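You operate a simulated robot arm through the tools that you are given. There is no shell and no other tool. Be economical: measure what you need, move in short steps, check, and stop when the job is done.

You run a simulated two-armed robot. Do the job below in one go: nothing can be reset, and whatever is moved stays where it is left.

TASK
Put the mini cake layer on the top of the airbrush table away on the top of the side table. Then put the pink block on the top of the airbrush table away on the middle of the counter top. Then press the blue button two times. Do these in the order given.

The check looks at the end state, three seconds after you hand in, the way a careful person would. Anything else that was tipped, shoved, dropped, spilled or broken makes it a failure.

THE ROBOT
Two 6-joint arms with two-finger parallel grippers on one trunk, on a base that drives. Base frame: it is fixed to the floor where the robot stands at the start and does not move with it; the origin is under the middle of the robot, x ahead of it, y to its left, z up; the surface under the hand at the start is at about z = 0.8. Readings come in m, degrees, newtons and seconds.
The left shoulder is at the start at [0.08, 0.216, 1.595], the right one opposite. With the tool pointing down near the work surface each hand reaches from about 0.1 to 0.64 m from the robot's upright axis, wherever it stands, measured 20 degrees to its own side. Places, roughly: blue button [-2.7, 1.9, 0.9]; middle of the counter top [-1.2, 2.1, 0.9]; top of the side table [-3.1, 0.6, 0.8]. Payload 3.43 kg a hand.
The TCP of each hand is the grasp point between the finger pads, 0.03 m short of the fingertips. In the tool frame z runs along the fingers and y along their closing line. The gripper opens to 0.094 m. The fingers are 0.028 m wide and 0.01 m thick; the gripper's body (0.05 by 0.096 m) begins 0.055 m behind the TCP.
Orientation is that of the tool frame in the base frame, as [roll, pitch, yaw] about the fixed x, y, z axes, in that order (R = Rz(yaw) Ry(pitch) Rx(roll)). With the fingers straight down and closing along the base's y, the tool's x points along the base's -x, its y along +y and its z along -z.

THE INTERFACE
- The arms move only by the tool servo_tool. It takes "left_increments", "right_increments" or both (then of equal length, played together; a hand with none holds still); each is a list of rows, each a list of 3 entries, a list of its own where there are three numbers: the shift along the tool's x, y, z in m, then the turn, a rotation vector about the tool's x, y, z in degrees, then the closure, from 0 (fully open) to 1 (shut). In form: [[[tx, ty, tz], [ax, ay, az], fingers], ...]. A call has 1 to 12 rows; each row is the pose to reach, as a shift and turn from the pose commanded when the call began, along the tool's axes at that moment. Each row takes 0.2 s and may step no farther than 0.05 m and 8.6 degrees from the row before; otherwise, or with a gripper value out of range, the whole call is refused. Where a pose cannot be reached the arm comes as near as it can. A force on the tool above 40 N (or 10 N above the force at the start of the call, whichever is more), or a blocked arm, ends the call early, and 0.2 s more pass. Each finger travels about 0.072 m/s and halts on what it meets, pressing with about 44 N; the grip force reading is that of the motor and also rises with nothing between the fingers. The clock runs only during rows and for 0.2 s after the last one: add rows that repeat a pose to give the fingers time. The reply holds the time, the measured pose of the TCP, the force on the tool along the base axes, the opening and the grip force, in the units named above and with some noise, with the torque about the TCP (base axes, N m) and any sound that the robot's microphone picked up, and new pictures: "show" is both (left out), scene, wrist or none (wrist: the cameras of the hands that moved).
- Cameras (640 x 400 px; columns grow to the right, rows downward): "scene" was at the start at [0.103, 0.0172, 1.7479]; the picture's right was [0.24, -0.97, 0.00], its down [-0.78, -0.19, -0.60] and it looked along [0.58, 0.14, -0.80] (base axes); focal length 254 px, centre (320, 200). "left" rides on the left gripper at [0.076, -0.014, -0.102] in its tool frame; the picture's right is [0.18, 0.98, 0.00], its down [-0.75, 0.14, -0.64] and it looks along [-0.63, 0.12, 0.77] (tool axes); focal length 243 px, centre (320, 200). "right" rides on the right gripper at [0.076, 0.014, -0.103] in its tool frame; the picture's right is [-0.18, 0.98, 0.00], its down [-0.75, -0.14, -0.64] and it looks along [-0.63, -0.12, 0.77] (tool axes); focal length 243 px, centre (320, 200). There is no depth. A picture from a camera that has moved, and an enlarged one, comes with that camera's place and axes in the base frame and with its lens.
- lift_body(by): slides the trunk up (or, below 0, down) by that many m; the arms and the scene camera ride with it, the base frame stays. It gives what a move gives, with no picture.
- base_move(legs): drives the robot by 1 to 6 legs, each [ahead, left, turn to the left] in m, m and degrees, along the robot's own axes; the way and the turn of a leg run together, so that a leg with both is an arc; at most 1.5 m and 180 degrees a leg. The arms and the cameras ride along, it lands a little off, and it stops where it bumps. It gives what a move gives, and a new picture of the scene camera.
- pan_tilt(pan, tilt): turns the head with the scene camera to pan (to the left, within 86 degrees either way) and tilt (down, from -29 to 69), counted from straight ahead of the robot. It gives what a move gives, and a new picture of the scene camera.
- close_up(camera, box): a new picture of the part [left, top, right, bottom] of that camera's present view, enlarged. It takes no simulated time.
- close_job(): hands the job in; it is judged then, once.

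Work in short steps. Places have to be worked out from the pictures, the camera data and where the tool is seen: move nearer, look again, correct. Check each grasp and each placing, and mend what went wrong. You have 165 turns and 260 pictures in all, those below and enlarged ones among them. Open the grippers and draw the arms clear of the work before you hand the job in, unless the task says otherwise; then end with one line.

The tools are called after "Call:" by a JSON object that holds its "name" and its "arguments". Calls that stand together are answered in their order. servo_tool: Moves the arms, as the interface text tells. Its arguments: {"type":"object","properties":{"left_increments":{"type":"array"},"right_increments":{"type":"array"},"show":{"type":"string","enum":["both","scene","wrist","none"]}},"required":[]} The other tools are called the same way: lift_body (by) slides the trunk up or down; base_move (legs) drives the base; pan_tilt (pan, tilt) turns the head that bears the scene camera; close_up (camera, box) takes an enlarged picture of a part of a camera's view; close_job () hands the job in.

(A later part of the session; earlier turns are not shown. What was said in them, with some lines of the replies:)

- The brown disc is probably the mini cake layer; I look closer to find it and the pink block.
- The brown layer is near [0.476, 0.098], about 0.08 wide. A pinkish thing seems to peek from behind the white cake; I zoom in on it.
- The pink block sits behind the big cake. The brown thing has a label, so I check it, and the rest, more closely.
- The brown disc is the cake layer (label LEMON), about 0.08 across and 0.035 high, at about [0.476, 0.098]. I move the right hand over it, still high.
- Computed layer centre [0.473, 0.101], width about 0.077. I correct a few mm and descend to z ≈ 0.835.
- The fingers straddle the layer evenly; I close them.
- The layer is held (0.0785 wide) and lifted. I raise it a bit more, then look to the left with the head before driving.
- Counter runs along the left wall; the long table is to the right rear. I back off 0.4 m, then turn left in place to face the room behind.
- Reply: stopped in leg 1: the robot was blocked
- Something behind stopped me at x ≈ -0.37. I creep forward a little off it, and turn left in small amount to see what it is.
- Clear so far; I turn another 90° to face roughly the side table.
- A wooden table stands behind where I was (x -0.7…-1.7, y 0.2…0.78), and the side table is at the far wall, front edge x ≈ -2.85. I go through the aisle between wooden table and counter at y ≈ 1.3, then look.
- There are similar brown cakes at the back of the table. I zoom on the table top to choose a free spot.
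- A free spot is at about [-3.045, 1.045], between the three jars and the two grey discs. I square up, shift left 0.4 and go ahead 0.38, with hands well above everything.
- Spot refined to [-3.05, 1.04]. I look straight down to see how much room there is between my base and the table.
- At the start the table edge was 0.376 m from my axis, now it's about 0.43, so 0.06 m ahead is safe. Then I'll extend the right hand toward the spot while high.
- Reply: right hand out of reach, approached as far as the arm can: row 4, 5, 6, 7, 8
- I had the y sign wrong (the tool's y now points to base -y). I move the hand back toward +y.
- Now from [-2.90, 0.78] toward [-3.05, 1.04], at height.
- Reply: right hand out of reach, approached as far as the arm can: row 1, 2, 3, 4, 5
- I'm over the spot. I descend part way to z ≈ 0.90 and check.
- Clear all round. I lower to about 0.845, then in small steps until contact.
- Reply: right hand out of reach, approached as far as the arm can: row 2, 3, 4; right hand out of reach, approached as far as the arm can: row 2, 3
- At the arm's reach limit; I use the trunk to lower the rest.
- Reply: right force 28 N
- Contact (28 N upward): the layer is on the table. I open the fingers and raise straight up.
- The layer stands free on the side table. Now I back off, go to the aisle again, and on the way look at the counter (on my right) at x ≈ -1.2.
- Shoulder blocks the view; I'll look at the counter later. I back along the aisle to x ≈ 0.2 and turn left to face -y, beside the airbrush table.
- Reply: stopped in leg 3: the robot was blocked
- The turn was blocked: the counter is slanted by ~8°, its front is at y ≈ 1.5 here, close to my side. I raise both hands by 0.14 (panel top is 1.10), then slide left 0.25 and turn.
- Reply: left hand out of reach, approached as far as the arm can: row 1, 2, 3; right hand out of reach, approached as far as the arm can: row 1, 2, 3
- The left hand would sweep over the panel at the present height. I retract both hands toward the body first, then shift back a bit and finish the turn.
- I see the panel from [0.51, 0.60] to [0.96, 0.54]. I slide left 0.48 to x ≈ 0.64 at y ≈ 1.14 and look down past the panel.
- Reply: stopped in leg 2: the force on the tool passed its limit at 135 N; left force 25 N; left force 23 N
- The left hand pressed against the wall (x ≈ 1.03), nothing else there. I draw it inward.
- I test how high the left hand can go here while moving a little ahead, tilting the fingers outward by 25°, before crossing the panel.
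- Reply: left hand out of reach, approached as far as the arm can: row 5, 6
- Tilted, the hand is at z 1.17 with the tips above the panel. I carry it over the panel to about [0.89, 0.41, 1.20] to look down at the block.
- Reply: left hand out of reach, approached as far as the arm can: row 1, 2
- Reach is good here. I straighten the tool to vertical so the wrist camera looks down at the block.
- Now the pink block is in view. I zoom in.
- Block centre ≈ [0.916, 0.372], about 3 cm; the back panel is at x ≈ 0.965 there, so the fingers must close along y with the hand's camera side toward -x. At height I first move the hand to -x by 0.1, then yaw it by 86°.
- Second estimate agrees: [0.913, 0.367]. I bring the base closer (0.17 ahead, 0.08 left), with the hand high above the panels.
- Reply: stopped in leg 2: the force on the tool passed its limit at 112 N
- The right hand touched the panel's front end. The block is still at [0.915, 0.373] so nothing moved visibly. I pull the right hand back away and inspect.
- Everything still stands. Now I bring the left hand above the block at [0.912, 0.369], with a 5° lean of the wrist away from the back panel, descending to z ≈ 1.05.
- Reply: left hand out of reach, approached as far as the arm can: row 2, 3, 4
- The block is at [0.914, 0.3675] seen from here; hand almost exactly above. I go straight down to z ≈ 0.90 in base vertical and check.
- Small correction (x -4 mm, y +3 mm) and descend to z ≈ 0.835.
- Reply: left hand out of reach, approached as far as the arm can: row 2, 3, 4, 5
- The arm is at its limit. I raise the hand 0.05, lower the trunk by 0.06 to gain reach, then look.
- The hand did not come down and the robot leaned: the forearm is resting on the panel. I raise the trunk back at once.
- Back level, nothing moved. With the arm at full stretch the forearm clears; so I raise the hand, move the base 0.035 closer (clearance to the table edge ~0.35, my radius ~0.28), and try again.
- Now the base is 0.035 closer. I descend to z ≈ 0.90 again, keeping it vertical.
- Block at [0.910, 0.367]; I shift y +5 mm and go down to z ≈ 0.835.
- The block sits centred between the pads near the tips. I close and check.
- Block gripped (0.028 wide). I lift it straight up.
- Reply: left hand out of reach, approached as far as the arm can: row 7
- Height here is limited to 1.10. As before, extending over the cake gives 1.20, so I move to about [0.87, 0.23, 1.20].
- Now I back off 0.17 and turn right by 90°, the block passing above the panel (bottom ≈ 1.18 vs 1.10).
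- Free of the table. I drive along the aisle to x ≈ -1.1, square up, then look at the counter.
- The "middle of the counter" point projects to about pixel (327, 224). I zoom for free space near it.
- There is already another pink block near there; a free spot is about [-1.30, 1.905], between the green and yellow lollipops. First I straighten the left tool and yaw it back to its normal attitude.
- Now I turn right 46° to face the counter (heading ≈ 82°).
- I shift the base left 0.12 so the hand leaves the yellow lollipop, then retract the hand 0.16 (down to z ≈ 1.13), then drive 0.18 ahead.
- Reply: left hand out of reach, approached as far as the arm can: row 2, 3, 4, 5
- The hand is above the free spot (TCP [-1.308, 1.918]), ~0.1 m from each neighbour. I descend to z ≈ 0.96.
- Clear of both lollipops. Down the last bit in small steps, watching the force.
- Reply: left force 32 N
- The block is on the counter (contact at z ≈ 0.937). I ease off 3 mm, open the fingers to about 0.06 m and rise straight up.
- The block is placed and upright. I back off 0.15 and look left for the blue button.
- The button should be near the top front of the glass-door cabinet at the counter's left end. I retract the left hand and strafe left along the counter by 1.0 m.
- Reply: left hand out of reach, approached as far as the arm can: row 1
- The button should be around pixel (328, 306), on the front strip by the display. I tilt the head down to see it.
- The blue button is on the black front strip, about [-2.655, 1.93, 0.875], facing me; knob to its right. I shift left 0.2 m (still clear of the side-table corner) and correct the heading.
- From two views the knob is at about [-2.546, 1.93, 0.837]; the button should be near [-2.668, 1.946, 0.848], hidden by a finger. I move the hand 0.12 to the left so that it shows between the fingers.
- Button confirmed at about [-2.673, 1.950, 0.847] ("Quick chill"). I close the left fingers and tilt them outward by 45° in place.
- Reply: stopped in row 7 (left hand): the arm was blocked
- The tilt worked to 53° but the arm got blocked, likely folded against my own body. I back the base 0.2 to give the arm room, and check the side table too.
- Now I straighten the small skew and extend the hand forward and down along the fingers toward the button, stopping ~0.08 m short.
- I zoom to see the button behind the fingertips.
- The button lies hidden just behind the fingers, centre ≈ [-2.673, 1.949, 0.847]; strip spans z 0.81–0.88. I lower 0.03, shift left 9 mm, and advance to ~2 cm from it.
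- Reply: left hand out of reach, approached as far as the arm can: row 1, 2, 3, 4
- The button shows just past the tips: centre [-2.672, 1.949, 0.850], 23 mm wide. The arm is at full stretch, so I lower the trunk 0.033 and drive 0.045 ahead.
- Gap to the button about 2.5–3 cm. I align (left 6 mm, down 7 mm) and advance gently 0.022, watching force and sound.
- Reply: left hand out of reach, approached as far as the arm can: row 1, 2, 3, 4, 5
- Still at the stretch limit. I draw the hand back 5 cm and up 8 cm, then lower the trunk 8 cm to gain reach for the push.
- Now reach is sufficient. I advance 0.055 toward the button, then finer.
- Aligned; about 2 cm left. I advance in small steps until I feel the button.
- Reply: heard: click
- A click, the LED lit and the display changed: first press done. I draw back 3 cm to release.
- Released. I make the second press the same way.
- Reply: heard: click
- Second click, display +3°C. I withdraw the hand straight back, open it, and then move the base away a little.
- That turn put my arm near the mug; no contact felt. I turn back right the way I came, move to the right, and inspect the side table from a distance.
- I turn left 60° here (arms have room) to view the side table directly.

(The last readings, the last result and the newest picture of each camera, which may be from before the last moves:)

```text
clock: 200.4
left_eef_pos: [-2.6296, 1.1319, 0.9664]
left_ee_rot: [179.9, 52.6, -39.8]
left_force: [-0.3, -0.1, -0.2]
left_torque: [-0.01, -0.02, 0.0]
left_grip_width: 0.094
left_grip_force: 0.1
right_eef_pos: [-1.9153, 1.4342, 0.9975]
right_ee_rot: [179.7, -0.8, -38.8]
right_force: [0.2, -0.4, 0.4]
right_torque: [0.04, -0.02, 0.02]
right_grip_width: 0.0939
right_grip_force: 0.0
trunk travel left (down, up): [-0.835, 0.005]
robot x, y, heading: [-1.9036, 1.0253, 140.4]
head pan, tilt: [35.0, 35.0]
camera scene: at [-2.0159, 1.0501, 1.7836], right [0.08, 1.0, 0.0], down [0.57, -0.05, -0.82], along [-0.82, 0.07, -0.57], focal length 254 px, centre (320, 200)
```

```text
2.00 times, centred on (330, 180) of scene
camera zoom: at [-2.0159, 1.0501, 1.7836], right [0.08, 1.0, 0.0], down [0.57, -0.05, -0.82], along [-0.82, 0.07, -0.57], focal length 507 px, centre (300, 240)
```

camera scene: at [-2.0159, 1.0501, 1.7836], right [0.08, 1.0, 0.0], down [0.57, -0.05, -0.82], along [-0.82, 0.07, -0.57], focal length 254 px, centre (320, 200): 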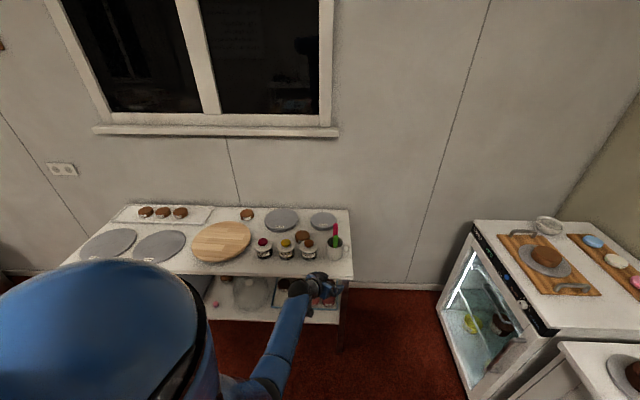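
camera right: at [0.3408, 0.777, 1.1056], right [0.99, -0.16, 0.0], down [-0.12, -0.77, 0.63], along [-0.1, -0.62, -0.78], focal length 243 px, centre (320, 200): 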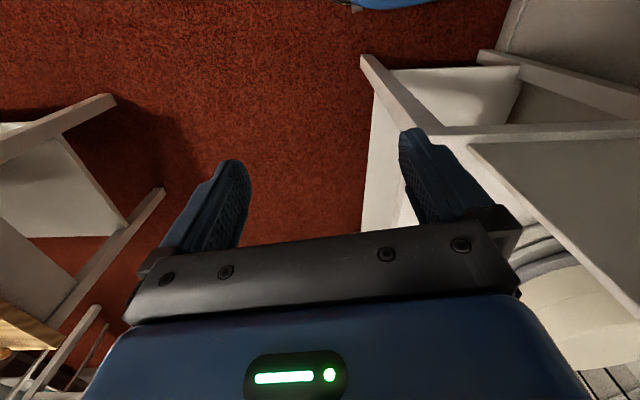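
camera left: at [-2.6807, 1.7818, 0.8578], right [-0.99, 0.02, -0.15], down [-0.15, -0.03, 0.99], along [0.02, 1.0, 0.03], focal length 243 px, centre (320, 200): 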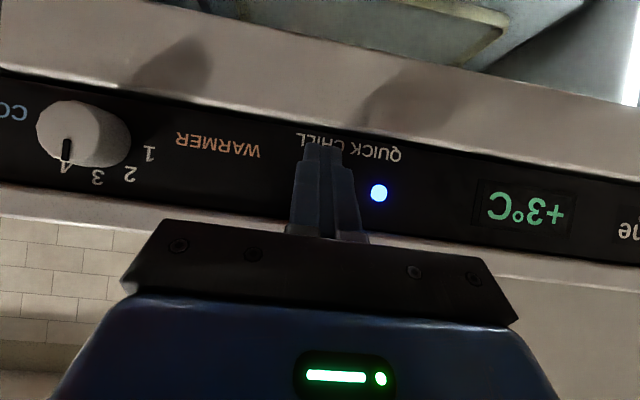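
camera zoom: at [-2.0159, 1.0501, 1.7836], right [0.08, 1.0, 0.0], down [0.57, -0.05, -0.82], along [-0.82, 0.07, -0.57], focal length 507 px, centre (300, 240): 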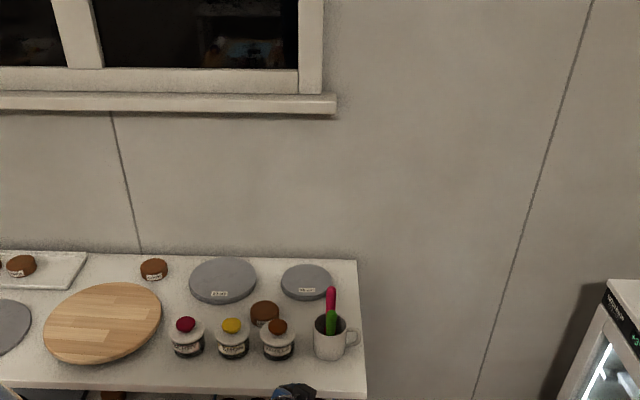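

Everything on the side table is intact, with the layer behind the jars. I turn back so the arms are clear of the work.

Call:
{"name": "base_move", "arguments": {"legs": [[0, 0, -60]]}}

Call:
{"name": "pan_tilt", "arguments": {"pan": -10, "tilt": 30}}

```text
clock: 203.5
left_eef_pos: [-2.1637, 1.7094, 0.965]
left_ee_rot: [180.0, 52.5, -100.5]
left_force: [-0.1, -0.8, 0.8]
left_torque: [0.0, 0.0, -0.02]
left_grip_width: 0.0939
left_grip_force: 0.2
right_eef_pos: [-1.5515, 1.2331, 0.9984]
right_ee_rot: [179.8, -0.8, -99.6]
right_force: [-0.6, -0.2, -0.3]
right_torque: [0.01, 0.0, 0.0]
right_grip_width: 0.094
right_grip_force: 0.2
trunk travel left (down, up): [-0.835, 0.005]
robot x, y, heading: [-1.9091, 1.0239, 79.2]
head pan, tilt: [35.0, 35.0]
camera scene: at [-1.9362, 1.1332, 1.7836], right [0.91, 0.41, 0.0], down [0.24, -0.52, -0.82], along [-0.34, 0.75, -0.57], focal length 254 px, centre (320, 200)
```

scene: 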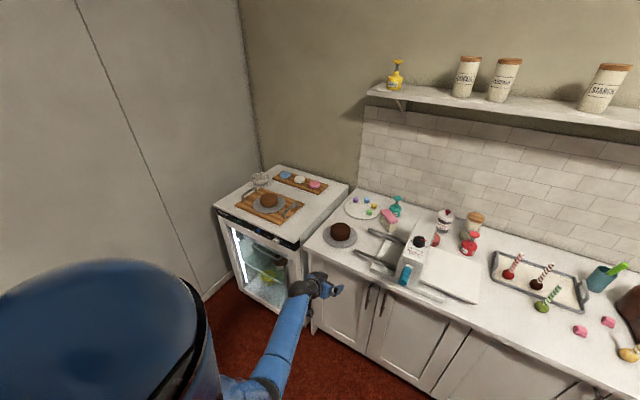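

```text
clock: 204.6
left_eef_pos: [-2.1646, 1.7091, 0.9654]
left_ee_rot: [179.9, 52.6, -100.5]
left_force: [0.3, 0.2, 0.0]
left_torque: [-0.03, 0.02, 0.01]
left_grip_width: 0.094
left_grip_force: 0.0
right_eef_pos: [-1.5512, 1.2318, 0.9966]
right_ee_rot: [179.8, -0.8, -99.5]
right_force: [0.1, -0.8, -0.6]
right_torque: [0.03, -0.01, -0.02]
right_grip_width: 0.0939
right_grip_force: 0.0
trunk travel left (down, up): [-0.835, 0.005]
robot x, y, heading: [-1.9083, 1.0219, 79.6]
head pan, tilt: [-10.0, 30.0]
camera scene: at [-1.8676, 1.1377, 1.7914], right [0.94, -0.35, 0.0], down [-0.18, -0.47, -0.87], along [0.3, 0.81, -0.5], focal length 254 px, centre (320, 200)
```

scene: 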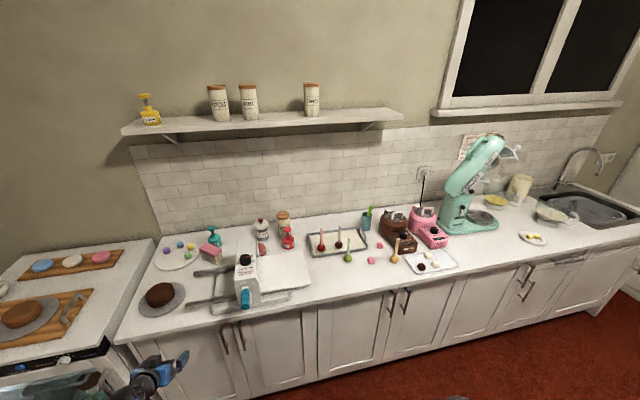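

The layer is on the side table, the block is on the counter beside the other pink one, and the button got two clicks. Both grippers are open and the arms are clear, so I hand in.

Call:
{"name": "close_job", "arguments": {}}

```text
The job is handed in.
```

The job is handed in: I put the mini cake layer on the side table, then the pink block on the middle of the counter, then pressed the blue button twice (two clicks, display from +5 °C to +3 °C). On the way my arms bumped the airbrush table's side panel and the wall, but I saw nothing moved or knocked over.
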